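You operate a simulated robot arm through the tools that you are given. There is no shell and no other tool. Be economical: measure what you need, move in short steps, check, and stop when the job is done.

The job below is to be done with a simulated two-armed robot. You get a single attempt, and the scene is never put back.

Task
Put the foam corner from the desk top on top of the white filter frame. Put the grey cup from the desk top in the basin of the sink. Fetch the small cream box from the top of the board bench and set it on the shelf under the packing table. Put two of the clean blue filters from the top of the repair bench on the top of the board bench. Pick up the brown parcel marked "Spare" from the top of the repair bench with one hand, pass it to the other hand and put it on the top of the drawer case. Take the brown cartridge and put it on top of the square parcel. Do these in any order. Set down upright: grey cup, small cream box, clean blue filter, brown parcel, brown cartridge.

It is judged by the outcome, as a careful person would: the job done as asked, and still so three seconds after it is handed in. It fails if anything else is knocked over, pushed out of place, dropped, spilled or broken.

Robot
Two 7-joint arms with fingered hands on one trunk, on a base that drives. Base frame: it is fixed to the floor where the robot stands at the start and does not move with it; the origin is under the middle of the robot, x ahead of it, y to its left, z up; the surface under the hand at the start is at about z = 84.5. Lengths are in cm, angles in degrees, forces in N, time in s.
The left shoulder is at the start at [6, 12.6, 118], the right one opposite. With the tool pointing down near the work surface each hand reaches from about 36 to 72 cm from the robot's upright axis, wherever it stands, measured 20 degrees to its own side. Places, roughly: basin of the sink [10, -210, 70]; brown cartridge (4x4x9 cm) [-380, 30, 90]; brown parcel [-425, -75, 100]; clean blue filter (5x5x7 cm) [-380, -140, 90]; foam corner (7x7x7 cm) [50, -10, 90]; grey cup (8x8x11 cm) [70, 10, 90]; shelf under the packing table [-400, 230, 20]; small cream box (7x10x11 cm) [-350, -210, 90]; square parcel (26x19x12 cm) [-410, -20, 90]; top of the board bench [-280, -210, 80]; top of the drawer case [-410, 30, 110]; white filter frame (15x9x15 cm) [50, 20, 90]. Payload 2.5 kg a hand.
The tool frame of a hand sits at the grasp point between the pads (the TCP): z along the fingers, y along the line on which they close. The tips reach 3 cm beyond it. Largest opening 10.4 cm; the body of the gripper starts 3.5 cm behind the TCP. The gripper is a hand of 5 fingers: y runs from the thumb to the fingers, the wrist lies at [-1.5, -10.4, -17.8] in the tool frame, and closing takes about 1.5 s.
Orientation is that of the tool frame in the base frame, as a unit quaternion [w, x, y, z]. With the fingers straight down and the wrist toward the robot, the tool's x, y and z point along [0, 1, 0], [1, 0, 0] and [0, 0, -1] of the base frame.

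Tools
- The arms move only by the tool send_rows. It takes "left_rows", "right_rows" or both (then of equal length, played together; a hand with none holds still); each is a list of rows, each an object (a shift or turn left out is 0, a gripper value left out holds the last) with "offset": the shift along the base's x, y, z in cm, a list of three; "turn": the turn, a rotation vector about the base's x, y, z in degrees, a list of three. In form: [{"offset": [dx, dy, dz], "turn": [rx, ry, rz]}, ...]. A call has 1 to 20 rows; each row shifts and turns the commanded pose from where the row before left it. "left_grip" and "right_grip" are, for a hand that has rows, the opening, from 0 (shut) to 1 (fully open), set as the call begins (left out, the last holds). A row lasts 0.2 s, in which the tool goes at most 5 cm and 8.6 degrees; a call with a longer step from one row to the next is refused whole, and so is a gripper value outside its range. Where a pose cannot be reached the arm comes as near as it can. A force on the tool above 40 N (or 10 N above the force at the start of the call, whichever is more), or a blocked arm, ends the call early, and 0.2 s more pass. Each finger travels about 15.3 cm/s and halts on what it meets, pressing with about 28 N; the grip force reading is that of the motor and also rises with nothing between the fingers. The clock runs only during rows and for 0.2 s after the last one: add rows that do not move to give the fingers time. The reply holds the time, the measured pose of the TCP, the force on the tool along the base axes, the opening and the grip force, in the units named above and with some noise, with the torque about the TCP (base axes, N m) and any sound that the robot's microphone picked up.
- Cameras (640 x 400 px; columns grow to the right, rows downward): "scene" is now at [12.38, 1.69, 137.99]; the picture's right is [0.22, -0.98, 0.00], its down [-0.63, -0.14, -0.76] and it looks along [0.75, 0.17, -0.64] (base axes); focal length 251 px, centre (320, 200). "left" rides on the left gripper at [-8, -7.8, -14.1] in its tool frame; the picture's right is [-0.78, -0.30, 0.56], its down [0.53, -0.78, 0.33] and it looks along [0.33, 0.56, 0.76] (tool axes); focal length 247 px, centre (320, 200). "right" rides on the right gripper at [8, -7.8, -14.1] in its tool frame; the picture's right is [-0.78, 0.30, -0.56], its down [-0.54, -0.78, 0.33] and it looks along [-0.33, 0.56, 0.76] (tool axes); focal length 247 px, centre (320, 200). There is no depth. A picture from a camera that has moved, and an enlarged one, comes with that camera's place and axes in the base frame and with its lens.
- camera(camera): a new picture of that camera. The clock stands still meanwhile.
- move_column(by): slides the trunk up (or, below 0, down) by that many cm; the arms and the scene camera ride with it, the base frame stays. It gives what a move gives, with no picture.
- steer(legs): drives the robot by 1 to 6 legs, each [ahead, left, turn to the left] in cm, cm and degrees, along the robot's own axes; the way and the turn of a leg run together, so that a leg with both is an arc; at most 150 cm and 180 degrees a leg. The arms and the cameras ride along, it lands a little off, and it stops where it bumps. It gives what a move gives.
- curl_fingers(index, middle, ring, little, thumb_bend, thumb_turn, hand): sets how far each is bent, from 0 (flat) to 1 (curled in); at 0.3 the hand is open as for a grip, at 0.7 the pads meet at the TCP. One left out holds its place. A second passes; each finger stops where it meets its share of the squeeze, and holds until it gets a number again. A gripper value or a shape takes the hand back. It gives what a move gives, with no picture; readings hold the bend of each and the force on index, middle, ring, little, thumb and palm. thumb_turn goes from beside the hand (0) to across from the fingers (1), as for a grip.
- hand_shape(shape, hand): the hand has 5 fingers and takes this shape, open, in about a second: jaw (thumb against the fingers, like two jaws); tri (thumb and two fingers); tip (a fingertip pinch); poke (one finger out to press); point (the index stretched); flat (the hand flat); cup (the hand cupped); fist (a fist). The gripper value then closes the fingers along that shape, each until it touches; the sizes above hold for jaw. It gives what a move gives, with no picture.
- head_to(pan, tilt): turns the head with the scene camera to pan (to the left, within 86 degrees either way) and tilt (down, from -29 to 69), counted from straight ahead of the robot. It gives what a move gives.
- zoom(camera, box): a new picture of the part [left, top, right, bottom] of that camera's present view, enlarged. The clock stands still meanwhile.
- finish_job(): hands the job in; it is judged then, once.

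Go step by step. Nothing tells you exact positions but the pictures and the camera data: compare them with the known pose of the tool, close in by small moves and look again before you grip or let go. The budget is 217 turns and 208 pictures, counting those below and the enlarged ones. Unless the task says otherwise, let go and move clear before handing in.

The tools are called after "Call:" by a JSON object that holds its "name" and its "arguments". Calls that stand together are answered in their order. send_rows: Moves the arms, as the interface text tells. Its arguments: {"type":"object","properties":{"left_rows":{"type":"array","items":{"type":"object","properties":{"offset":{"type":"array","items":{"type":"number"}},"turn":{"type":"array","items":{"type":"number"}}}}},"left_grip":{"type":"number"},"right_rows":{"type":"array","items":{"type":"object","properties":{"offset":{"type":"array","items":{"type":"number"}},"turn":{"type":"array","items":{"type":"number"}}}}},"right_grip":{"type":"number"}},"required":[]} The other tools are called the same way: move_column (by) slides the trunk up or down; hand_shape (shape, hand) gives the hand a shape; curl_fingers (index, middle, ring, little, thumb_bend, thumb_turn, hand) moves the fingers one by one; steer (legs) drives the base; head_to (pan, tilt) turns the head that bears the scene camera; camera (camera) takes a picture; zoom (camera, box) takes an enlarged picture of a part of a camera's view; finish_job () hands the job in.

At the start:

```text
time: 0.0
left_tcp_pos: [48.13, 26.86, 121.01]
left_tcp_rot: [-0.001, 0.707, 0.707, 0.0]
left_force: [-0.8, 0.1, -0.1]
left_torque: [0.01, -0.01, -0.04]
left_width: 10.37
left_grasp_force: 0.0
left_shape: jaw
left_bend: [0.3, 0.3, 0.3, 0.3, 0.3, 0.98]
left_finger forces: [0.0, 0.0, 0.0, 0.0, 0.1, 0.1]
right_tcp_pos: [51.56, -12.77, 121.91]
right_tcp_rot: [0.0, 0.707, 0.707, 0.0]
right_force: [-0.2, 0.3, 0.2]
right_torque: [0.01, 0.02, 0.0]
right_width: 10.35
right_grasp_force: 0.1
right_shape: jaw
right_bend: [0.3, 0.3, 0.3, 0.3, 0.3, 0.98]
right_finger forces: [0.0, 0.0, 0.0, 0.1, 0.0, 0.0]
trunk travel left (down, up): [-57.5, 36.5]
robot x, y, heading: [-0.11, 0.36, -0.1]
head pan, tilt: [12.5, 40.1]
```

scene: 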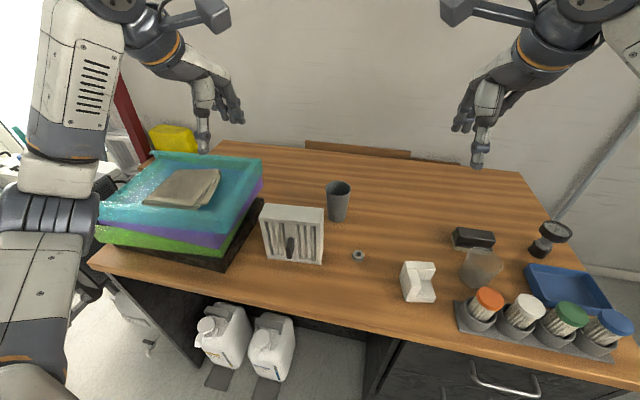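
right: 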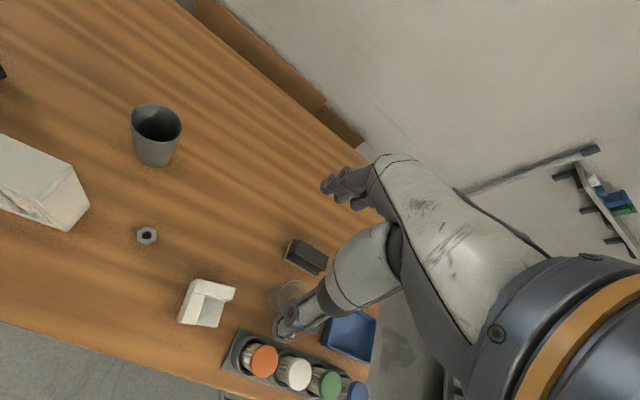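
left: 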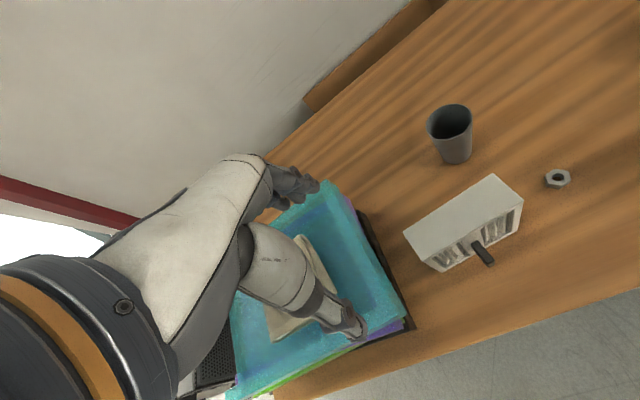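

I see the desk with the foam corner near [48,-13], the cup near [68,9] and the white frame near [51,17]. I'll look closer before picking up the foam.

Call:
{"name": "zoom", "arguments": {"camera": "scene", "box": [370, 220, 530, 320]}}

Call:
{"name": "zoom", "arguments": {"camera": "scene", "box": [230, 170, 390, 270]}}

Call:
{"name": "zoom", "arguments": {"camera": "right", "box": [120, 210, 280, 310]}}

```text
4.00 times, centred on (450, 270) of scene
camera zoom: at [12.38, 1.69, 137.99], right [0.22, -0.98, 0.0], down [-0.63, -0.14, -0.76], along [0.75, 0.17, -0.64], focal length 1006 px, centre (-200, -80)
```

zoom: 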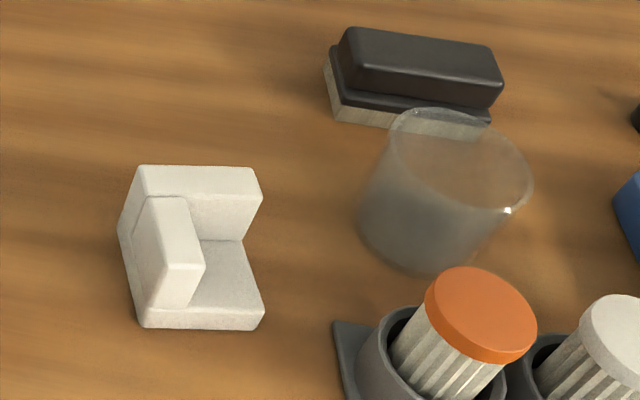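

```text
4.00 times, centred on (310, 220) of scene
camera zoom: at [12.38, 1.69, 137.99], right [0.22, -0.98, 0.0], down [-0.63, -0.14, -0.76], along [0.75, 0.17, -0.64], focal length 1006 px, centre (360, 120)
```

zoom: 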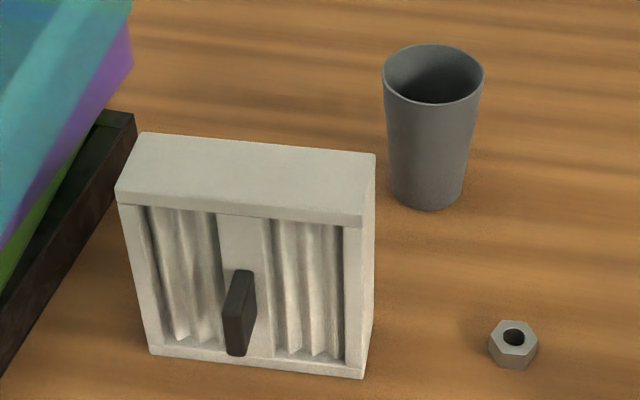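

```text
4.00 times, centred on (200, 260) of right
camera zoom: at [43.78, -4.54, 135.92], right [0.3, -0.78, 0.56], down [-0.78, -0.54, -0.33], along [0.56, -0.33, -0.76], focal length 988 px, centre (800, -40)
```

zoom: 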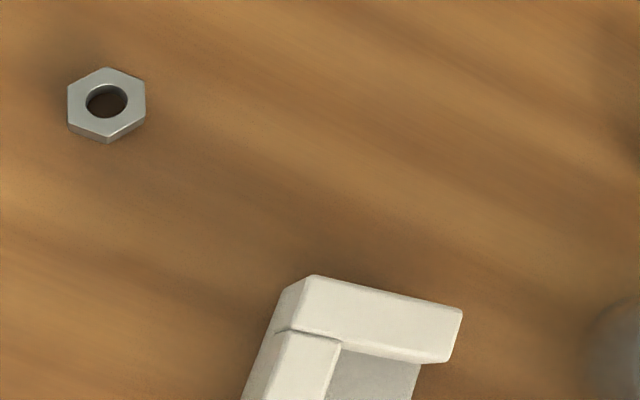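

The foam is an L-corner turned about 12° with its tall walls at the far and left sides. I'll bring the right hand over its back wall so the thumb goes inside the corner.

Call:
{"name": "send_rows", "arguments": {"right_rows": [{"offset": [-0.5, -0.3, -4.5], "turn": [0, 0, 6.2]}, {"offset": [-0.5, -0.3, -4.5], "turn": [0, 0, 6.2]}, {"offset": [-0.4, -0.2, -4.5]}, {"offset": [0, 0, -4.5]}, {"offset": [0, 0, -4]}, {"offset": [0, 0, 0]}], "right_grip": 1}}

Call:
{"name": "camera", "arguments": {"camera": "right"}}

Call:
{"name": "camera", "arguments": {"camera": "scene"}}

```text
time: 1.4
left_tcp_pos: [48.07, 26.96, 121.06]
left_tcp_rot: [0.001, 0.707, 0.707, 0.0]
left_force: [-0.7, -0.3, 0.9]
left_torque: [-0.01, -0.01, -0.01]
left_width: 10.36
left_grasp_force: 0.1
left_shape: jaw
left_bend: [0.3, 0.3, 0.3, 0.3, 0.3, 0.98]
left_finger forces: [0.0, 0.1, 0.0, 0.0, 0.0, 0.1]
right_tcp_pos: [50.18, -13.29, 99.65]
right_tcp_rot: [0.0, 0.627, 0.779, 0.0]
right_force: [-0.7, 0.2, 0.7]
right_torque: [-0.02, -0.01, 0.02]
right_width: 10.35
right_grasp_force: 0.2
right_shape: jaw
right_bend: [0.3, 0.3, 0.3, 0.3, 0.3, 0.98]
right_finger forces: [0.0, 0.0, 0.0, 0.1, 0.0, 0.1]
trunk travel left (down, up): [-57.5, 36.5]
robot x, y, heading: [0.53, 0.02, -0.0]
head pan, tilt: [12.5, 40.1]
```

```text
201 pictures are left
camera right: at [40.91, -7.08, 113.76], right [0.46, -0.69, 0.56], down [-0.64, -0.69, -0.33], along [0.62, -0.21, -0.76], focal length 247 px, centre (320, 200)
```

right: 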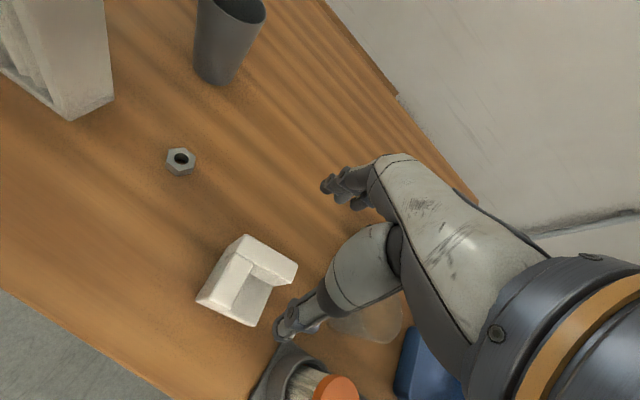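

```text
200 pictures are left
camera scene: at [12.37, 1.69, 137.99], right [0.22, -0.98, 0.0], down [-0.63, -0.14, -0.76], along [0.75, 0.17, -0.64], focal length 251 px, centre (320, 200)
```

scene: 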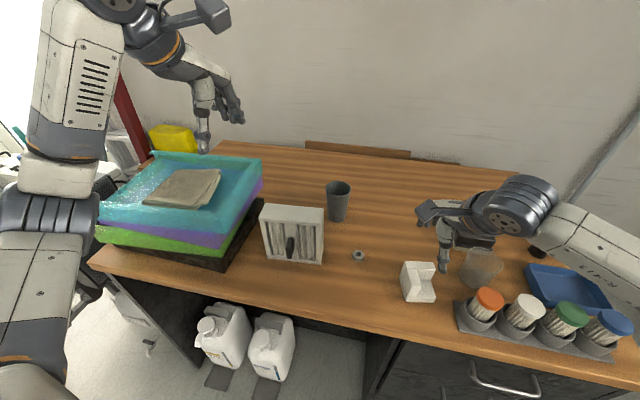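

The hand lines up with the foam's back wall. I'll go down and close.

Call:
{"name": "send_rows", "arguments": {"right_rows": [{"offset": [-0.5, 0, -4]}, {"offset": [0, 0, -4]}, {"offset": [0, 0, -1.2]}, {}]}}

Call:
{"name": "send_rows", "arguments": {"right_rows": [{}, {}, {}, {}, {}, {}, {}, {}], "right_grip": 0}}

Call:
{"name": "zoom", "arguments": {"camera": "scene", "box": [370, 170, 570, 300]}}

```text
time: 2.4
left_tcp_pos: [48.08, 26.88, 121.06]
left_tcp_rot: [0.0, 0.707, 0.707, 0.001]
left_force: [0.5, -0.4, -0.4]
left_torque: [0.03, 0.01, -0.02]
left_width: 10.36
left_grasp_force: 0.1
left_shape: jaw
left_bend: [0.3, 0.3, 0.3, 0.3, 0.3, 0.98]
left_finger forces: [0.0, 0.0, 0.0, 0.0, 0.0, 0.0]
right_tcp_pos: [49.77, -13.49, 90.75]
right_tcp_rot: [0.0, 0.626, 0.78, 0.0]
right_force: [-0.1, -0.5, -0.9]
right_torque: [-0.04, -0.01, 0.02]
right_width: 10.37
right_grasp_force: 0.0
right_shape: jaw
right_bend: [0.3, 0.3, 0.3, 0.3, 0.3, 0.98]
right_finger forces: [0.1, 0.0, 0.0, 0.0, 0.0, 0.0]
trunk travel left (down, up): [-57.5, 36.5]
robot x, y, heading: [-0.24, -0.04, 0.0]
head pan, tilt: [12.5, 40.1]
```

```text
time: 4.2
left_tcp_pos: [48.12, 26.8, 121.07]
left_tcp_rot: [0.0, 0.707, 0.707, 0.0]
left_force: [1.0, 0.4, 0.4]
left_torque: [-0.01, 0.01, 0.02]
left_width: 10.36
left_grasp_force: 0.0
left_shape: jaw
left_bend: [0.3, 0.3, 0.3, 0.3, 0.3, 0.98]
left_finger forces: [0.1, 0.0, 0.1, 0.0, 0.1, 0.0]
right_tcp_pos: [49.78, -13.46, 90.7]
right_tcp_rot: [-0.001, 0.626, 0.78, 0.001]
right_force: [0.5, -0.2, 0.3]
right_torque: [0.0, 0.0, 0.02]
right_width: 1.62
right_grasp_force: 28.0
right_shape: jaw
right_bend: [0.73, 0.61, 0.62, 0.66, 0.74, 1.0]
right_finger forces: [15.5, 6.9, 3.0, 0.1, 25.4, 0.0]
trunk travel left (down, up): [-57.5, 36.5]
robot x, y, heading: [0.27, 0.42, 0.1]
head pan, tilt: [12.5, 40.1]
```

```text
3.08 times, centred on (470, 235) of scene
camera zoom: at [12.38, 1.69, 137.99], right [0.22, -0.98, 0.0], down [-0.63, -0.14, -0.76], along [0.75, 0.17, -0.64], focal length 774 px, centre (-142, 92)
```

zoom: 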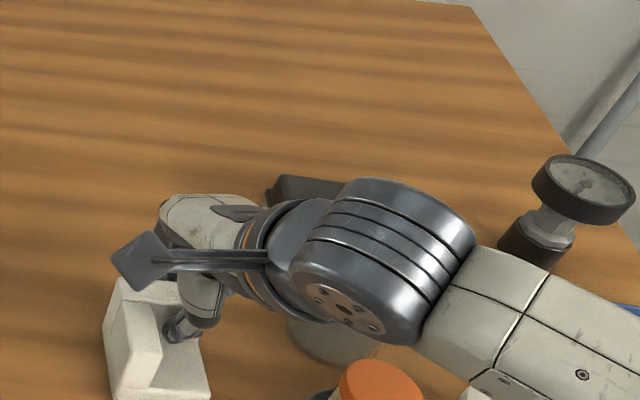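

The wall is gripped (1.6 cm). I'll lift and strafe the base left so that the frame lies in front of the right hand.

Call:
{"name": "send_rows", "arguments": {"right_rows": [{"offset": [0, 0, 4]}, {"offset": [0, 0, 5]}, {"offset": [0, 0, 5]}, {"offset": [0, 0, 5]}, {"offset": [0, 0, 3]}, {}]}}

Call:
{"name": "steer", "arguments": {"legs": [[0, 16, 0]]}}

Call:
{"name": "camera", "arguments": {"camera": "scene"}}

Call:
{"name": "camera", "arguments": {"camera": "right"}}

```text
time: 5.6
left_tcp_pos: [48.18, 26.85, 121.05]
left_tcp_rot: [0.0, 0.707, 0.707, 0.0]
left_force: [0.4, 0.0, -0.7]
left_torque: [0.02, -0.04, 0.01]
left_width: 10.35
left_grasp_force: 0.2
left_shape: jaw
left_bend: [0.3, 0.3, 0.3, 0.3, 0.3, 0.98]
left_finger forces: [0.0, 0.0, 0.0, 0.1, 0.1, 0.0]
right_tcp_pos: [49.58, -13.51, 112.67]
right_tcp_rot: [0.0, 0.627, 0.779, 0.001]
right_force: [-0.4, -0.3, -0.3]
right_torque: [-0.02, 0.0, 0.0]
right_width: 1.61
right_grasp_force: 28.2
right_shape: jaw
right_bend: [0.73, 0.61, 0.63, 0.66, 0.74, 1.0]
right_finger forces: [15.5, 6.8, 2.9, 0.1, 25.3, 0.0]
trunk travel left (down, up): [-57.5, 36.5]
robot x, y, heading: [-0.28, 0.08, 0.1]
head pan, tilt: [12.5, 40.1]
```

```text
time: 7.0
left_tcp_pos: [48.1, 42.85, 121.01]
left_tcp_rot: [0.0, 0.706, 0.708, -0.001]
left_force: [-0.2, 0.5, 0.0]
left_torque: [-0.02, 0.01, -0.03]
left_width: 10.36
left_grasp_force: 0.1
left_shape: jaw
left_bend: [0.3, 0.3, 0.3, 0.3, 0.3, 0.98]
left_finger forces: [0.0, 0.0, 0.0, 0.0, 0.0, 0.0]
right_tcp_pos: [49.78, 2.62, 112.63]
right_tcp_rot: [0.0, 0.626, 0.78, 0.0]
right_force: [0.3, 1.0, -0.1]
right_torque: [0.0, 0.01, -0.01]
right_width: 1.6
right_grasp_force: 28.4
right_shape: jaw
right_bend: [0.73, 0.61, 0.63, 0.66, 0.74, 1.0]
right_finger forces: [15.5, 6.8, 2.9, 0.1, 25.1, 0.1]
trunk travel left (down, up): [-57.5, 36.5]
robot x, y, heading: [0.15, 15.96, -0.1]
head pan, tilt: [12.5, 40.1]
```

```text
198 pictures are left
camera scene: at [12.37, 17.73, 137.99], right [0.22, -0.98, 0.0], down [-0.63, -0.14, -0.76], along [0.75, 0.17, -0.64], focal length 251 px, centre (320, 200)
```

scene: 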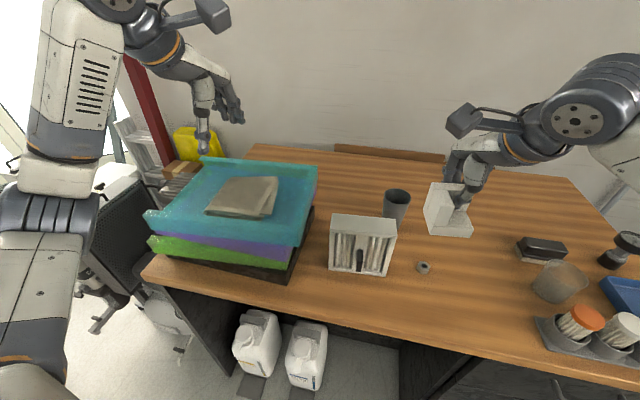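

```text
197 pictures are left
camera right: at [40.35, 8.85, 126.65], right [0.46, -0.69, 0.56], down [-0.64, -0.69, -0.33], along [0.61, -0.21, -0.76], focal length 247 px, centre (320, 200)
```

right: 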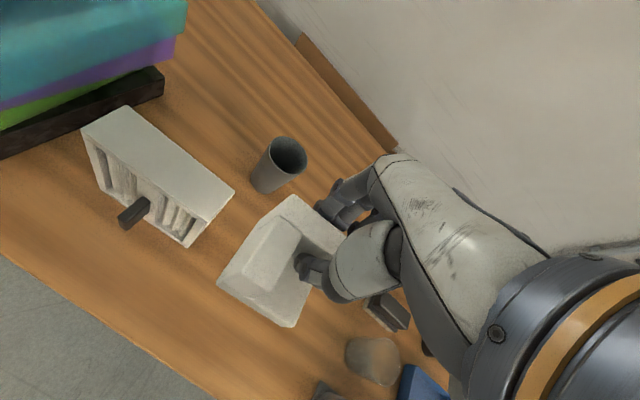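

The foam is held cleanly. I'll carry it over the frame, whose top centre is about [51.3,17].

Call:
{"name": "send_rows", "arguments": {"right_rows": [{"offset": [0.9, 4.8, 0], "turn": [0, 0, -3.5]}, {"offset": [0.9, 4.8, 0], "turn": [0, 0, -3.5]}, {"offset": [0.9, 4.7, 0]}, {}, {}]}}

Call:
{"name": "camera", "arguments": {"camera": "scene"}}

Call:
{"name": "camera", "arguments": {"camera": "right"}}

Call:
{"name": "camera", "arguments": {"camera": "left"}}

```text
time: 8.2
left_tcp_pos: [48.12, 42.9, 121.07]
left_tcp_rot: [0.0, 0.706, 0.708, 0.001]
left_force: [0.3, -1.3, 0.1]
left_torque: [0.02, -0.02, 0.01]
left_width: 10.4
left_grasp_force: 0.1
left_shape: jaw
left_bend: [0.3, 0.3, 0.3, 0.3, 0.3, 0.98]
left_finger forces: [0.0, 0.1, 0.0, 0.1, 0.0, 0.0]
right_tcp_pos: [52.32, 16.82, 112.7]
right_tcp_rot: [0.001, 0.673, 0.74, 0.0]
right_force: [0.0, -0.2, 0.0]
right_torque: [-0.03, 0.0, -0.01]
right_width: 1.61
right_grasp_force: 28.0
right_shape: jaw
right_bend: [0.73, 0.61, 0.63, 0.66, 0.74, 1.0]
right_finger forces: [15.6, 6.8, 3.0, 0.0, 25.2, 0.0]
trunk travel left (down, up): [-57.5, 36.5]
robot x, y, heading: [0.14, 15.74, 0.3]
head pan, tilt: [12.5, 40.1]
```

```text
196 pictures are left
camera scene: at [12.38, 17.68, 137.99], right [0.22, -0.98, 0.0], down [-0.63, -0.14, -0.76], along [0.75, 0.17, -0.64], focal length 251 px, centre (320, 200)
```

scene: 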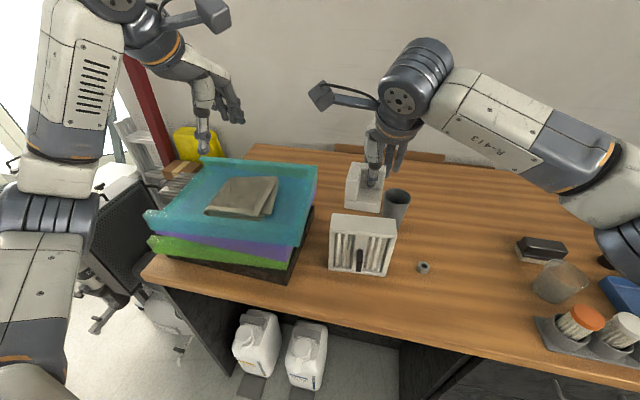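

```text
195 pictures are left
camera right: at [43.89, 24.11, 126.9], right [0.37, -0.74, 0.56], down [-0.72, -0.61, -0.33], along [0.59, -0.28, -0.76], focal length 247 px, centre (320, 200)
```

right: 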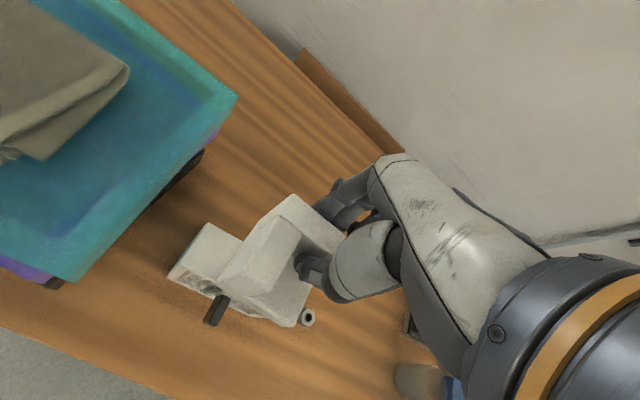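

```text
194 pictures are left
camera left: at [40.4, 35.07, 135.05], right [-0.3, -0.78, -0.56], down [-0.78, 0.53, -0.33], along [0.56, 0.33, -0.76], focal length 247 px, centre (320, 200)
```

left: 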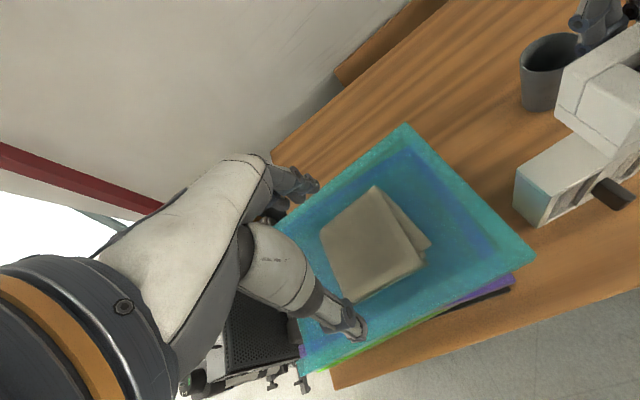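

The foam is centred above the frame. I'll lower it until contact.

Call:
{"name": "send_rows", "arguments": {"right_rows": [{"offset": [-0.2, 0, -3]}, {"offset": [0, 0, -2.5]}, {"offset": [0, 0, -0.7]}, {"offset": [0, 0, -0.5]}, {}]}}

Call:
{"name": "zoom", "arguments": {"camera": "scene", "box": [290, 150, 450, 290]}}

Call:
{"name": "zoom", "arguments": {"camera": "left", "box": [480, 0, 640, 240]}}

```text
time: 9.4
left_tcp_pos: [48.17, 42.82, 121.05]
left_tcp_rot: [0.0, 0.707, 0.707, 0.0]
left_force: [0.4, 0.7, 0.4]
left_torque: [-0.02, 0.03, 0.0]
left_width: 10.35
left_grasp_force: 0.1
left_shape: jaw
left_bend: [0.3, 0.3, 0.3, 0.3, 0.3, 0.98]
left_finger forces: [0.1, 0.0, 0.0, 0.1, 0.0, 0.0]
right_tcp_pos: [52.09, 16.83, 106.07]
right_tcp_rot: [0.0, 0.673, 0.74, 0.001]
right_force: [0.0, -1.0, 0.0]
right_torque: [0.01, -0.02, -0.02]
right_width: 1.59
right_grasp_force: 28.1
right_shape: jaw
right_bend: [0.73, 0.61, 0.63, 0.66, 0.74, 1.0]
right_finger forces: [15.5, 6.7, 3.0, 0.0, 25.2, 0.1]
trunk travel left (down, up): [-57.5, 36.5]
robot x, y, heading: [-0.14, 16.22, -0.2]
head pan, tilt: [12.5, 40.1]
```

```text
2.86 times, centred on (370, 220) of scene
camera zoom: at [12.37, 17.65, 137.99], right [0.22, -0.98, 0.0], down [-0.63, -0.14, -0.76], along [0.75, 0.17, -0.64], focal length 718 px, centre (177, 143)
```

zoom: 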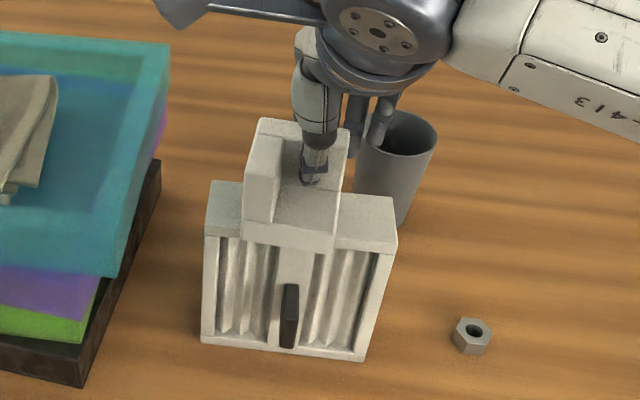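

```text
1.67 times, centred on (560, 120) of left
camera zoom: at [40.39, 35.05, 135.06], right [-0.3, -0.78, -0.56], down [-0.78, 0.53, -0.33], along [0.56, 0.33, -0.76], focal length 412 px, centre (-80, 333)
```

zoom: 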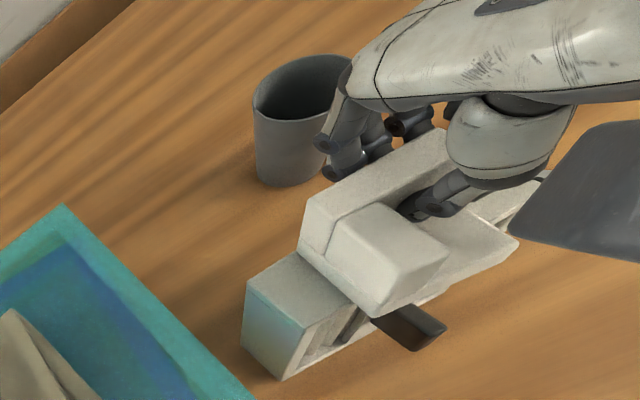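

It is nearly in contact; I nudge it 0.4 cm forward and lower it more.

Call:
{"name": "send_rows", "arguments": {"right_rows": [{"offset": [0.4, 0, -0.4]}, {"offset": [0, 0, -0.4]}, {}, {}]}}

Call:
{"name": "zoom", "arguments": {"camera": "scene", "box": [310, 160, 430, 280]}}

```text
time: 10.4
left_tcp_pos: [48.02, 42.88, 121.15]
left_tcp_rot: [0.001, 0.707, 0.707, 0.001]
left_force: [0.1, -0.3, 0.0]
left_torque: [0.01, 0.01, 0.0]
left_width: 10.37
left_grasp_force: 0.1
left_shape: jaw
left_bend: [0.3, 0.3, 0.3, 0.3, 0.3, 0.98]
left_finger forces: [0.1, 0.1, 0.1, 0.0, 0.1, 0.0]
right_tcp_pos: [52.49, 16.82, 105.51]
right_tcp_rot: [0.001, 0.672, 0.741, 0.004]
right_force: [-0.7, -2.1, 23.3]
right_torque: [-0.06, -0.02, 0.01]
right_width: 1.69
right_grasp_force: 27.7
right_shape: jaw
right_bend: [0.73, 0.61, 0.63, 0.66, 0.74, 1.0]
right_finger forces: [17.2, 8.5, 3.7, 0.0, 30.4, 0.0]
trunk travel left (down, up): [-57.5, 36.5]
robot x, y, heading: [-0.07, 15.6, -0.2]
head pan, tilt: [12.5, 40.1]
```

```text
3.33 times, centred on (370, 220) of scene
camera zoom: at [12.14, 17.62, 138.04], right [0.22, -0.98, 0.0], down [-0.63, -0.14, -0.77], along [0.75, 0.17, -0.64], focal length 838 px, centre (153, 133)
```

zoom: 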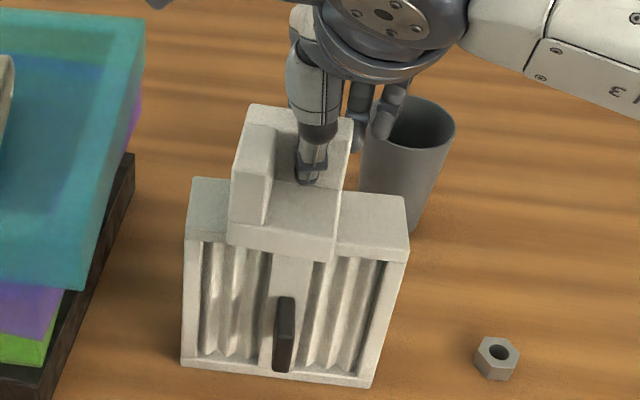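

The foam is in contact (23 N). I ease off slightly and open, then lift away.

Call:
{"name": "send_rows", "arguments": {"right_rows": [{"offset": [0, 0, 0.3]}, {}]}}

Call:
{"name": "send_rows", "arguments": {"right_rows": [{}, {}, {}, {}, {}, {}], "right_grip": 0.6}}

Call:
{"name": "send_rows", "arguments": {"right_rows": [{"offset": [0, 0, 2]}, {"offset": [0, 0, 4]}, {"offset": [0, 0, 5]}, {"offset": [0, 0, 5]}, {}]}}

Call:
{"name": "camera", "arguments": {"camera": "scene"}}

Call:
{"name": "camera", "arguments": {"camera": "right"}}

```text
time: 11.0
left_tcp_pos: [47.87, 42.92, 121.18]
left_tcp_rot: [0.0, 0.707, 0.708, 0.001]
left_force: [-0.6, -0.6, 0.5]
left_torque: [0.02, 0.01, 0.04]
left_width: 10.36
left_grasp_force: 0.2
left_shape: jaw
left_bend: [0.3, 0.3, 0.3, 0.3, 0.3, 0.98]
left_finger forces: [0.0, 0.1, 0.1, 0.0, 0.0, 0.0]
right_tcp_pos: [52.5, 16.77, 105.48]
right_tcp_rot: [0.001, 0.672, 0.741, 0.001]
right_force: [-1.0, -0.8, 16.5]
right_torque: [0.01, -0.06, 0.05]
right_width: 1.7
right_grasp_force: 28.4
right_shape: jaw
right_bend: [0.73, 0.61, 0.63, 0.66, 0.74, 1.0]
right_finger forces: [17.2, 8.3, 3.4, 0.0, 29.4, 0.0]
trunk travel left (down, up): [-57.5, 36.5]
robot x, y, heading: [-0.48, 16.05, -0.0]
head pan, tilt: [12.5, 40.1]
```

```text
time: 12.4
left_tcp_pos: [48.09, 42.93, 121.03]
left_tcp_rot: [0.0, 0.706, 0.708, 0.0]
left_force: [0.3, -0.3, -0.1]
left_torque: [0.04, 0.0, 0.02]
left_width: 10.36
left_grasp_force: 0.1
left_shape: jaw
left_bend: [0.3, 0.3, 0.3, 0.3, 0.3, 0.98]
left_finger forces: [0.1, 0.1, 0.1, 0.0, 0.1, 0.1]
right_tcp_pos: [52.6, 16.71, 105.41]
right_tcp_rot: [0.001, 0.673, 0.74, 0.0]
right_force: [-0.3, 0.5, 0.3]
right_torque: [0.0, 0.02, -0.01]
right_width: 6.18
right_grasp_force: 0.1
right_shape: jaw
right_bend: [0.29, 0.41, 0.37, 0.44, 0.65, 1.0]
right_finger forces: [0.1, 0.0, 0.0, 0.1, 0.0, 0.0]
trunk travel left (down, up): [-57.5, 36.5]
robot x, y, heading: [0.02, 15.96, 0.0]
head pan, tilt: [12.5, 40.1]
```

```text
time: 13.6
left_tcp_pos: [48.19, 42.86, 121.17]
left_tcp_rot: [0.0, 0.706, 0.708, 0.0]
left_force: [0.1, -0.7, 1.5]
left_torque: [0.03, -0.03, 0.0]
left_width: 10.37
left_grasp_force: 0.0
left_shape: jaw
left_bend: [0.3, 0.3, 0.3, 0.3, 0.3, 0.98]
left_finger forces: [0.0, 0.0, 0.0, 0.0, 0.0, 0.1]
right_tcp_pos: [52.7, 16.93, 121.46]
right_tcp_rot: [-0.001, 0.673, 0.74, 0.0]
right_force: [-0.3, 0.5, -0.7]
right_torque: [0.03, 0.01, 0.06]
right_width: 6.17
right_grasp_force: 0.2
right_shape: jaw
right_bend: [0.29, 0.41, 0.37, 0.44, 0.65, 1.0]
right_finger forces: [0.0, 0.1, 0.1, 0.1, 0.0, 0.1]
trunk travel left (down, up): [-57.5, 36.5]
robot x, y, heading: [-0.03, 15.69, 0.2]
head pan, tilt: [12.5, 40.1]
```

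```text
190 pictures are left
camera scene: at [12.39, 17.64, 137.99], right [0.22, -0.98, 0.0], down [-0.63, -0.14, -0.76], along [0.75, 0.17, -0.64], focal length 251 px, centre (320, 200)
```

scene: 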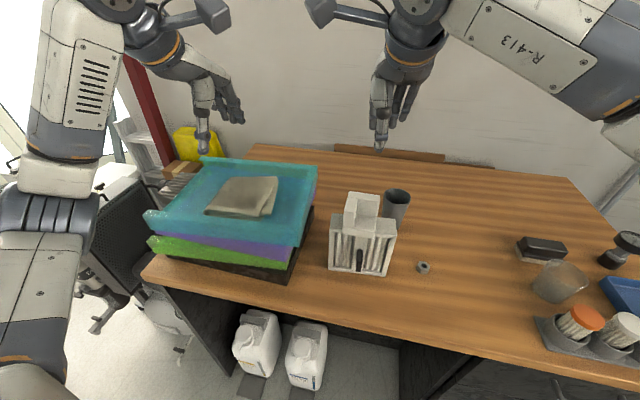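

```text
189 pictures are left
camera right: at [44.13, 24.22, 135.48], right [0.37, -0.74, 0.56], down [-0.72, -0.61, -0.33], along [0.58, -0.28, -0.76], focal length 247 px, centre (320, 200)
```

right: 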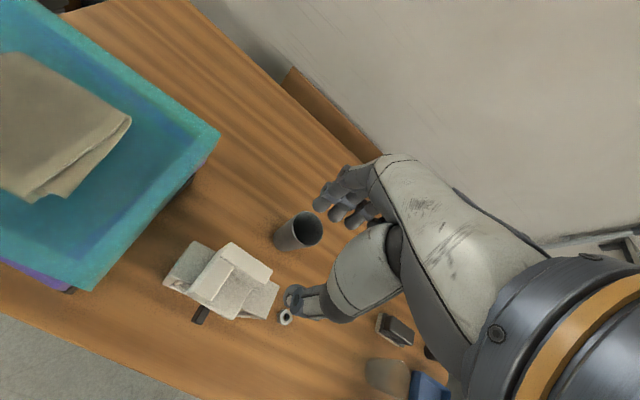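

The foam is set. Next is the cup, about [67.6, 9.0]; I turn the right hand so its wrist comes from the right and move over the cup.

Call:
{"name": "send_rows", "arguments": {"right_rows": [{"offset": [3, -1.6, 0], "turn": [0, 0, 7]}, {"offset": [3, -1.6, 0], "turn": [0, 0, 7]}, {"offset": [3, -1.6, 0], "turn": [0, 0, 7]}, {"offset": [3, -1.6, 0], "turn": [0, 0, 7]}, {"offset": [2.9, -1.5, 0], "turn": [0, 0, 7]}, {"offset": [0, 0, -4.5]}, {"offset": [0, 0, -4.5]}, {"offset": [0, 0, -4.5]}, {"offset": [0, 0, -3]}, {}], "right_grip": 1}}

Call:
{"name": "camera", "arguments": {"camera": "scene"}}

Call:
{"name": "camera", "arguments": {"camera": "right"}}

```text
time: 15.8
left_tcp_pos: [48.15, 42.94, 121.16]
left_tcp_rot: [0.0, 0.707, 0.708, 0.0]
left_force: [-0.4, -0.7, 0.7]
left_torque: [0.01, -0.01, 0.0]
left_width: 10.38
left_grasp_force: 0.1
left_shape: jaw
left_bend: [0.3, 0.3, 0.3, 0.3, 0.3, 0.98]
left_finger forces: [0.0, 0.1, 0.1, 0.0, 0.0, 0.0]
right_tcp_pos: [59.94, 8.76, 103.18]
right_tcp_rot: [-0.004, 0.52, 0.854, 0.01]
right_force: [0.5, 0.0, 0.5]
right_torque: [-0.02, -0.02, -0.02]
right_width: 10.37
right_grasp_force: 0.1
right_shape: jaw
right_bend: [0.3, 0.3, 0.3, 0.3, 0.3, 0.98]
right_finger forces: [0.0, 0.1, 0.0, 0.1, 0.0, 0.1]
right hand out of reach, approached as far as the arm can: row 3, 4, 5
trunk travel left (down, up): [-57.5, 36.5]
robot x, y, heading: [-0.09, 15.86, -0.2]
head pan, tilt: [12.5, 40.1]
```

```text
188 pictures are left
camera scene: at [12.37, 17.65, 137.99], right [0.22, -0.98, 0.0], down [-0.63, -0.14, -0.76], along [0.75, 0.17, -0.64], focal length 251 px, centre (320, 200)
```

scene: 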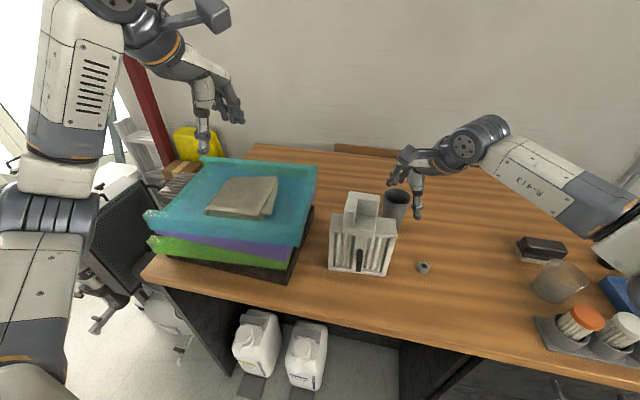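

```text
187 pictures are left
camera right: at [49.05, 12.11, 117.33], right [0.62, -0.56, 0.55], down [-0.44, -0.83, -0.35], along [0.65, -0.02, -0.76], focal length 247 px, centre (320, 200)
```

right: 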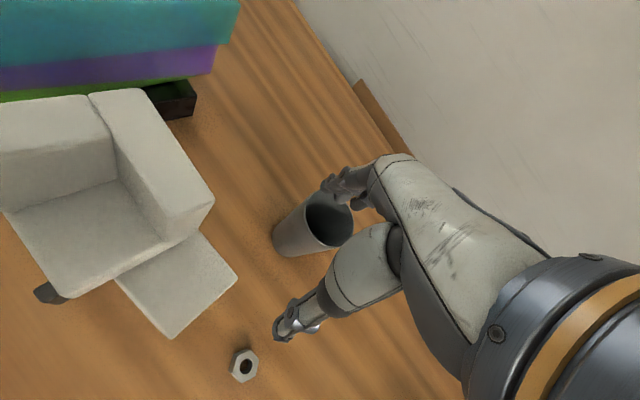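

The arm fell short at height. I'll try extending 7 cm at this lower level.

Call:
{"name": "send_rows", "arguments": {"right_rows": [{"offset": [2.5, 0, 0]}, {"offset": [2.5, 0, 0]}, {"offset": [2.5, 0, 0]}, {}, {}]}}

```text
time: 17.0
left_tcp_pos: [48.09, 42.87, 121.13]
left_tcp_rot: [0.0, 0.707, 0.708, 0.0]
left_force: [0.3, 0.4, 0.2]
left_torque: [-0.04, -0.03, 0.0]
left_width: 10.37
left_grasp_force: 0.1
left_shape: jaw
left_bend: [0.3, 0.3, 0.3, 0.3, 0.3, 0.98]
left_finger forces: [0.0, 0.1, 0.1, 0.0, 0.0, 0.1]
right_tcp_pos: [62.98, 8.69, 103.34]
right_tcp_rot: [-0.004, 0.519, 0.854, 0.01]
right_force: [-0.2, -0.2, -0.4]
right_torque: [0.02, -0.01, -0.01]
right_width: 10.4
right_grasp_force: 0.1
right_shape: jaw
right_bend: [0.3, 0.3, 0.3, 0.3, 0.3, 0.98]
right_finger forces: [0.1, 0.1, 0.0, 0.0, 0.0, 0.1]
right hand out of reach, approached as far as the arm can: row 2, 3
trunk travel left (down, up): [-57.5, 36.5]
robot x, y, heading: [0.03, 15.73, 0.1]
head pan, tilt: [12.5, 40.1]
```

It needs about 5 cm more reach. I'll lift, retract, and turn the base left 22° so the right shoulder comes forward.

Call:
{"name": "send_rows", "arguments": {"right_rows": [{"offset": [0, 0, 5]}, {"offset": [-2, -1, 5]}, {"offset": [-4.5, -1, 5]}, {"offset": [-4.5, -1, 4]}, {}]}}

Call:
{"name": "steer", "arguments": {"legs": [[0, 0, 22]]}}

Call:
{"name": "head_to", "arguments": {"pan": -10, "tilt": 40}}

Call:
{"name": "camera", "arguments": {"camera": "scene"}}

```text
refused: row 2 steps farther than a row can; nothing moved
```

```text
time: 18.6
left_tcp_pos: [34.45, 59.12, 121.15]
left_tcp_rot: [0.001, 0.558, 0.83, 0.0]
left_force: [-0.7, -0.3, 0.7]
left_torque: [0.01, 0.01, 0.02]
left_width: 10.36
left_grasp_force: 0.2
left_shape: jaw
left_bend: [0.3, 0.3, 0.3, 0.3, 0.3, 0.98]
left_finger forces: [0.0, 0.1, 0.1, 0.0, 0.0, 0.0]
right_tcp_pos: [61.14, 33.06, 103.27]
right_tcp_rot: [-0.006, 0.346, 0.938, 0.01]
right_force: [-0.6, -0.9, -0.6]
right_torque: [-0.01, 0.01, 0.01]
right_width: 10.38
right_grasp_force: 0.1
right_shape: jaw
right_bend: [0.3, 0.3, 0.3, 0.3, 0.3, 0.98]
right_finger forces: [0.0, 0.1, 0.1, 0.0, 0.1, 0.0]
trunk travel left (down, up): [-57.5, 36.5]
robot x, y, heading: [0.14, 16.36, 22.1]
head pan, tilt: [12.5, 40.1]
```

```text
time: 19.4
left_tcp_pos: [34.49, 59.07, 121.04]
left_tcp_rot: [-0.001, 0.558, 0.83, 0.0]
left_force: [-0.4, 0.0, 0.3]
left_torque: [0.03, 0.01, -0.02]
left_width: 10.39
left_grasp_force: 0.0
left_shape: jaw
left_bend: [0.3, 0.3, 0.3, 0.3, 0.3, 0.98]
left_finger forces: [0.1, 0.0, 0.0, 0.0, 0.0, 0.0]
right_tcp_pos: [61.22, 32.99, 103.3]
right_tcp_rot: [-0.006, 0.346, 0.938, 0.009]
right_force: [-0.4, -0.2, 0.0]
right_torque: [-0.02, 0.0, -0.06]
right_width: 10.36
right_grasp_force: 0.0
right_shape: jaw
right_bend: [0.3, 0.3, 0.3, 0.3, 0.3, 0.98]
right_finger forces: [0.0, 0.0, 0.1, 0.0, 0.0, 0.0]
trunk travel left (down, up): [-57.5, 36.5]
robot x, y, heading: [-0.1, 15.86, 22.1]
head pan, tilt: [-10.0, 40.0]
```

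```text
186 pictures are left
camera scene: at [12.1, 19.11, 138.01], right [0.21, -0.98, 0.0], down [-0.63, -0.14, -0.77], along [0.75, 0.16, -0.64], focal length 251 px, centre (320, 200)
```

scene: 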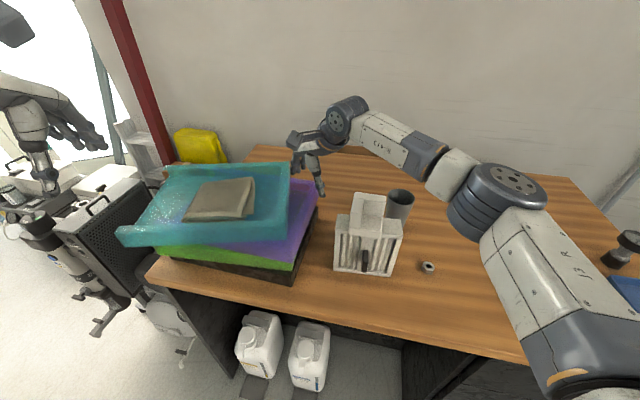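

A refused row meant the base turned with the hand still low, and it seems the teal tray atop the stack on the left was nudged. I'll look closely before anything else.

Call:
{"name": "zoom", "arguments": {"camera": "scene", "box": [100, 90, 360, 290]}}

Call:
{"name": "camera", "arguments": {"camera": "right"}}

Call:
{"name": "camera", "arguments": {"camera": "left"}}

```text
2.00 times, centred on (230, 190) of scene
camera zoom: at [12.1, 19.11, 138.01], right [0.21, -0.98, 0.0], down [-0.63, -0.14, -0.77], along [0.75, 0.16, -0.64], focal length 503 px, centre (500, 220)
```

zoom: 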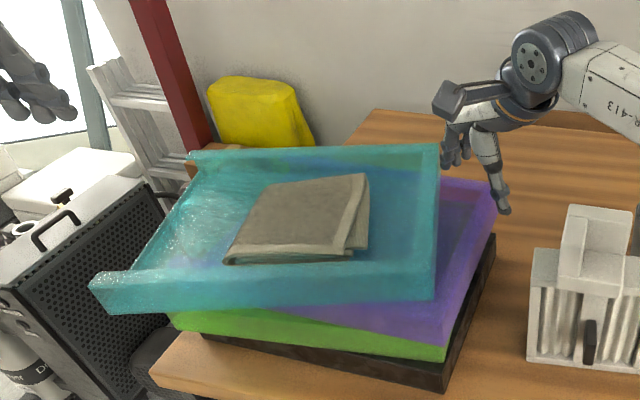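

```text
184 pictures are left
camera right: at [50.05, 32.08, 117.38], right [0.78, -0.29, 0.55], down [-0.1, -0.93, -0.35], along [0.61, 0.22, -0.76], focal length 247 px, centre (320, 200)
```

right: 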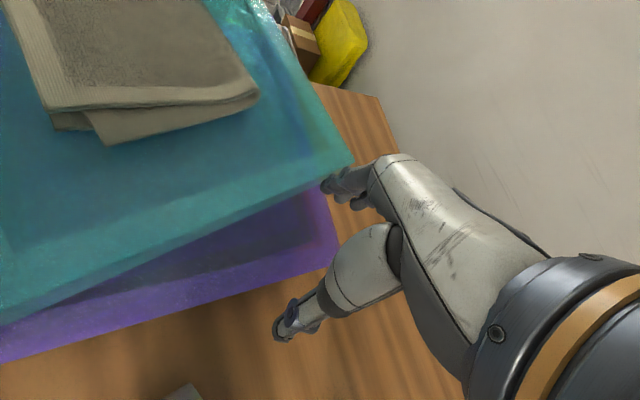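

```text
183 pictures are left
camera left: at [30.31, 48.84, 135.06], right [0.02, -0.83, -0.56], down [-0.92, 0.2, -0.33], along [0.39, 0.52, -0.76], focal length 247 px, centre (320, 200)
```

left: 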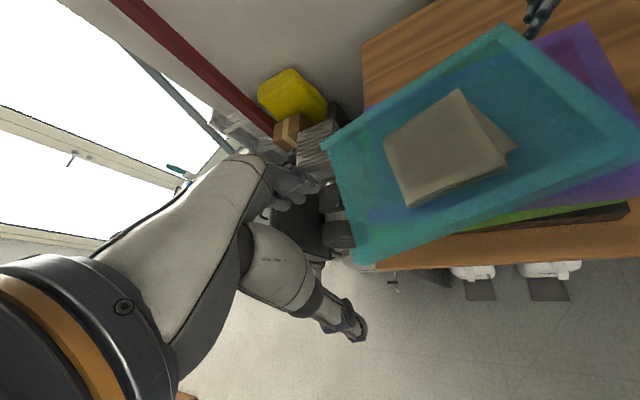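

The hand did shift the teal tray: its right edge is now yawed about 17° instead of 3–4°, and it sits about 6 cm to the left. I'll put it back, first raising the right hand and turning it so it can pinch the tray's right wall.

Call:
{"name": "send_rows", "arguments": {"right_rows": [{"offset": [0, 0, 4.5]}, {"offset": [0, 0, 4.5]}, {"offset": [0, 0, 4.5]}, {"offset": [-0.7, 0.5, 0], "turn": [0, 0, 8.2]}, {"offset": [-0.7, 0.5, 0], "turn": [0, 0, 8.2]}, {"offset": [-0.7, 0.5, 0], "turn": [0, 0, 8.2]}, {"offset": [-0.7, 0.5, 0], "turn": [0, 0, 8.2]}, {"offset": [-0.8, 0.6, 0], "turn": [0, 0, 8.2]}, {"offset": [-0.8, 0.6, 0], "turn": [0, 0, 8.2]}, {"offset": [-0.8, 0.5, 0], "turn": [0, 0, 8.2]}, {}], "right_grip": 0.4}}

```text
time: 21.9
left_tcp_pos: [34.33, 59.06, 121.07]
left_tcp_rot: [0.0, 0.557, 0.83, 0.0]
left_force: [0.1, -0.5, -0.2]
left_torque: [0.0, -0.01, -0.01]
left_width: 10.37
left_grasp_force: 0.1
left_shape: jaw
left_bend: [0.3, 0.3, 0.3, 0.3, 0.3, 0.98]
left_finger forces: [0.1, 0.0, 0.1, 0.0, 0.0, 0.1]
right_tcp_pos: [54.61, 28.3, 106.66]
right_tcp_rot: [-0.004, 0.253, 0.967, 0.01]
right_force: [-0.1, 0.6, -0.1]
right_torque: [0.04, 0.02, -0.01]
right_width: 4.15
right_grasp_force: 0.1
right_shape: jaw
right_bend: [0.74, 0.49, 0.46, 0.44, 0.72, 1.0]
right_finger forces: [0.1, 0.1, 0.0, 0.0, 0.1, 0.0]
right hand out of reach, approached as far as the arm can: row 1, 2, 3, 4, 5, 6, 7, 8, 9, 10
trunk travel left (down, up): [-57.5, 36.5]
robot x, y, heading: [-0.14, 16.12, 22.0]
head pan, tilt: [-10.0, 40.0]
```

The right arm can't take that yaw at this height. I'll raise the trunk for clearance and then plan to pinch the tray's front wall near its right corner instead.

Call:
{"name": "move_column", "arguments": {"by": 15}}

Call:
{"name": "camera", "arguments": {"camera": "scene"}}

```text
time: 23.6
left_tcp_pos: [34.38, 58.95, 136.14]
left_tcp_rot: [0.0, 0.558, 0.83, 0.001]
left_force: [-0.6, 0.0, 0.9]
left_torque: [-0.03, 0.0, -0.01]
left_width: 10.35
left_grasp_force: 0.0
left_shape: jaw
left_bend: [0.3, 0.3, 0.3, 0.3, 0.3, 0.98]
left_finger forces: [0.0, 0.1, 0.1, 0.0, 0.1, 0.0]
right_tcp_pos: [54.44, 28.35, 121.55]
right_tcp_rot: [-0.004, 0.254, 0.967, 0.011]
right_force: [-0.5, 0.7, -0.1]
right_torque: [0.04, -0.03, 0.01]
right_width: 4.18
right_grasp_force: 0.0
right_shape: jaw
right_bend: [0.74, 0.49, 0.46, 0.44, 0.72, 1.0]
right_finger forces: [0.0, 0.1, 0.0, 0.0, 0.1, 0.1]
trunk travel left (down, up): [-72.5, 21.5]
robot x, y, heading: [0.02, 15.98, 22.3]
head pan, tilt: [-10.0, 40.0]
```

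```text
182 pictures are left
camera scene: at [12.11, 19.1, 153.01], right [0.21, -0.98, 0.0], down [-0.63, -0.14, -0.77], along [0.75, 0.16, -0.64], focal length 251 px, centre (320, 200)
```

scene: 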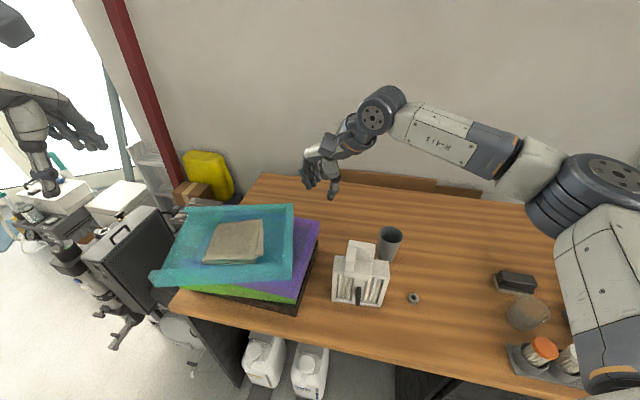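

Now both hands can reach the tray's front wall with natural wrist poses. I'll zoom in to measure the tray precisely.

Call:
{"name": "zoom", "arguments": {"camera": "scene", "box": [140, 190, 340, 315]}}

Call:
{"name": "camera", "arguments": {"camera": "left"}}

```text
3.20 times, centred on (240, 252) of scene
camera zoom: at [12.11, 19.1, 153.01], right [0.21, -0.98, 0.0], down [-0.63, -0.14, -0.77], along [0.75, 0.16, -0.64], focal length 804 px, centre (576, 32)
```

zoom: 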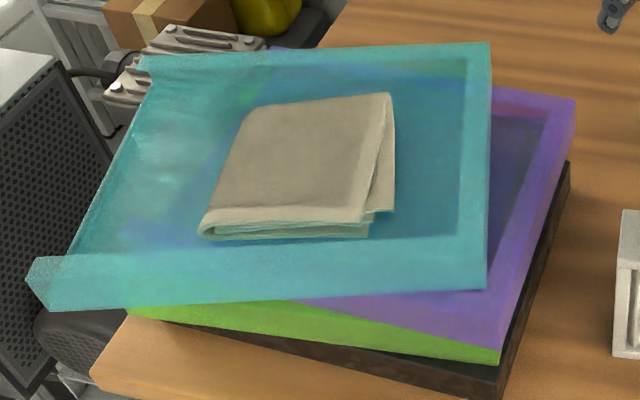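

```text
180 pictures are left
camera left: at [30.32, 48.84, 150.05], right [0.02, -0.83, -0.56], down [-0.92, 0.2, -0.33], along [0.39, 0.52, -0.76], focal length 247 px, centre (320, 200)
```

left: 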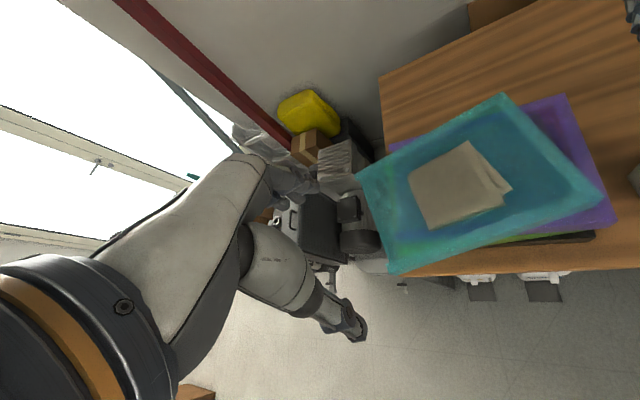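

The tray rim is at about z 101.3, with corners NR ≈ (47,33.5) and NL ≈ (38,66.5). I'll shape both hands as "tri" to pinch the front wall clear of the cloth and move the tray back.

Call:
{"name": "hand_shape", "arguments": {"hand": "left", "shape": "tri"}}

Call:
{"name": "hand_shape", "arguments": {"hand": "right", "shape": "tri"}}

Call:
{"name": "send_rows", "arguments": {"right_rows": [{"turn": [0, 0, -8]}, {"turn": [0, 0, -8]}, {"offset": [-1.6, 2.2, 0], "turn": [0, 0, -8]}, {"offset": [-1.6, 2.2, 0], "turn": [0, 0, -8]}, {"offset": [-1.6, 2.2, 0], "turn": [0, 0, -8]}, {"offset": [-1.5, 2.1, 0], "turn": [0, 0, -5.4]}, {"offset": [-1.5, 2.1, 0]}, {}], "left_rows": [{"turn": [0, 0, -6]}, {"offset": [1.3, 0.2, -4.5]}, {"offset": [1.3, 0.2, -4.5]}, {"offset": [1.3, 0.2, -4.5]}, {"offset": [1.3, 0.2, -4]}, {"offset": [1.3, 0.2, -4]}, {}, {}], "left_grip": 0.5, "right_grip": 0.5}}

Call:
{"name": "camera", "arguments": {"camera": "scene"}}

```text
time: 24.5
left_tcp_pos: [34.38, 59.02, 136.16]
left_tcp_rot: [-0.001, 0.558, 0.83, 0.0]
left_force: [0.0, -0.5, 1.1]
left_torque: [0.0, -0.01, 0.0]
left_width: 10.37
left_grasp_force: 0.0
left_shape: tri
left_bend: [0.3, 0.3, 0.99, 0.99, 0.3, 0.98]
left_finger forces: [0.0, 0.0, 0.1, 0.0, 0.0, 0.0]
right_tcp_pos: [54.39, 28.24, 121.61]
right_tcp_rot: [-0.003, 0.254, 0.967, 0.01]
right_force: [-0.1, -0.1, -0.6]
right_torque: [0.03, 0.0, -0.01]
right_width: 4.17
right_grasp_force: 0.0
right_shape: jaw
right_bend: [0.74, 0.49, 0.46, 0.44, 0.72, 1.0]
right_finger forces: [0.0, 0.0, 0.1, 0.0, 0.0, 0.0]
trunk travel left (down, up): [-72.5, 21.5]
robot x, y, heading: [0.38, 16.33, 22.0]
head pan, tilt: [-10.0, 40.0]
```

```text
time: 25.4
left_tcp_pos: [34.36, 59.11, 136.05]
left_tcp_rot: [0.0, 0.558, 0.83, 0.0]
left_force: [0.1, 0.1, -0.1]
left_torque: [0.02, 0.03, 0.0]
left_width: 10.37
left_grasp_force: 0.1
left_shape: tri
left_bend: [0.3, 0.3, 0.99, 0.99, 0.3, 0.98]
left_finger forces: [0.0, 0.0, 0.0, 0.1, 0.0, 0.0]
right_tcp_pos: [54.49, 28.37, 121.57]
right_tcp_rot: [-0.003, 0.254, 0.967, 0.011]
right_force: [-0.7, 1.1, -0.2]
right_torque: [0.02, -0.02, -0.01]
right_width: 10.36
right_grasp_force: 0.1
right_shape: tri
right_bend: [0.3, 0.3, 0.99, 0.99, 0.3, 0.98]
right_finger forces: [0.0, 0.0, 0.0, 0.0, 0.1, 0.1]
trunk travel left (down, up): [-72.5, 21.5]
robot x, y, heading: [0.03, 15.67, 22.5]
head pan, tilt: [-10.0, 40.0]
```

```text
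time: 27.2
left_tcp_pos: [40.75, 59.81, 114.64]
left_tcp_rot: [0.0, 0.601, 0.799, -0.001]
left_force: [0.3, -0.6, -0.6]
left_torque: [0.0, 0.03, -0.01]
left_width: 5.25
left_grasp_force: 0.1
left_shape: tri
left_bend: [0.74, 0.44, 0.99, 0.99, 0.69, 1.0]
left_finger forces: [0.0, 0.0, 0.0, 0.0, 0.0, 0.0]
right_tcp_pos: [46.75, 39.16, 121.69]
right_tcp_rot: [0.002, 0.608, 0.794, 0.012]
right_force: [-0.7, 0.0, -0.1]
right_torque: [0.01, -0.02, 0.01]
right_width: 5.23
right_grasp_force: 0.0
right_shape: tri
right_bend: [0.74, 0.44, 0.99, 0.99, 0.69, 1.0]
right_finger forces: [0.0, 0.0, 0.1, 0.0, 0.0, 0.0]
trunk travel left (down, up): [-72.5, 21.5]
robot x, y, heading: [0.27, 15.73, 22.2]
head pan, tilt: [-10.0, 40.0]
```

```text
179 pictures are left
camera scene: at [12.13, 19.07, 153.01], right [0.21, -0.98, 0.0], down [-0.63, -0.13, -0.77], along [0.75, 0.16, -0.64], focal length 251 px, centre (320, 200)
```

scene: 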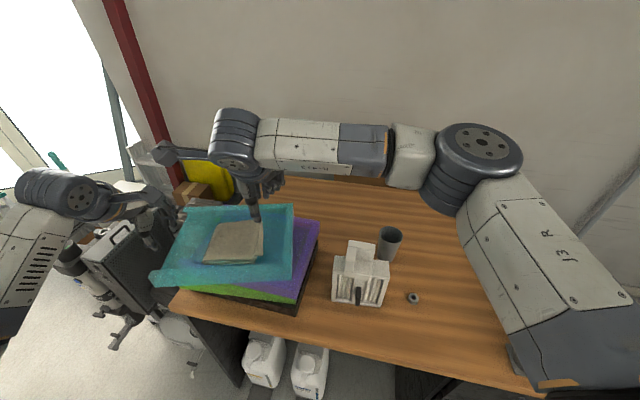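

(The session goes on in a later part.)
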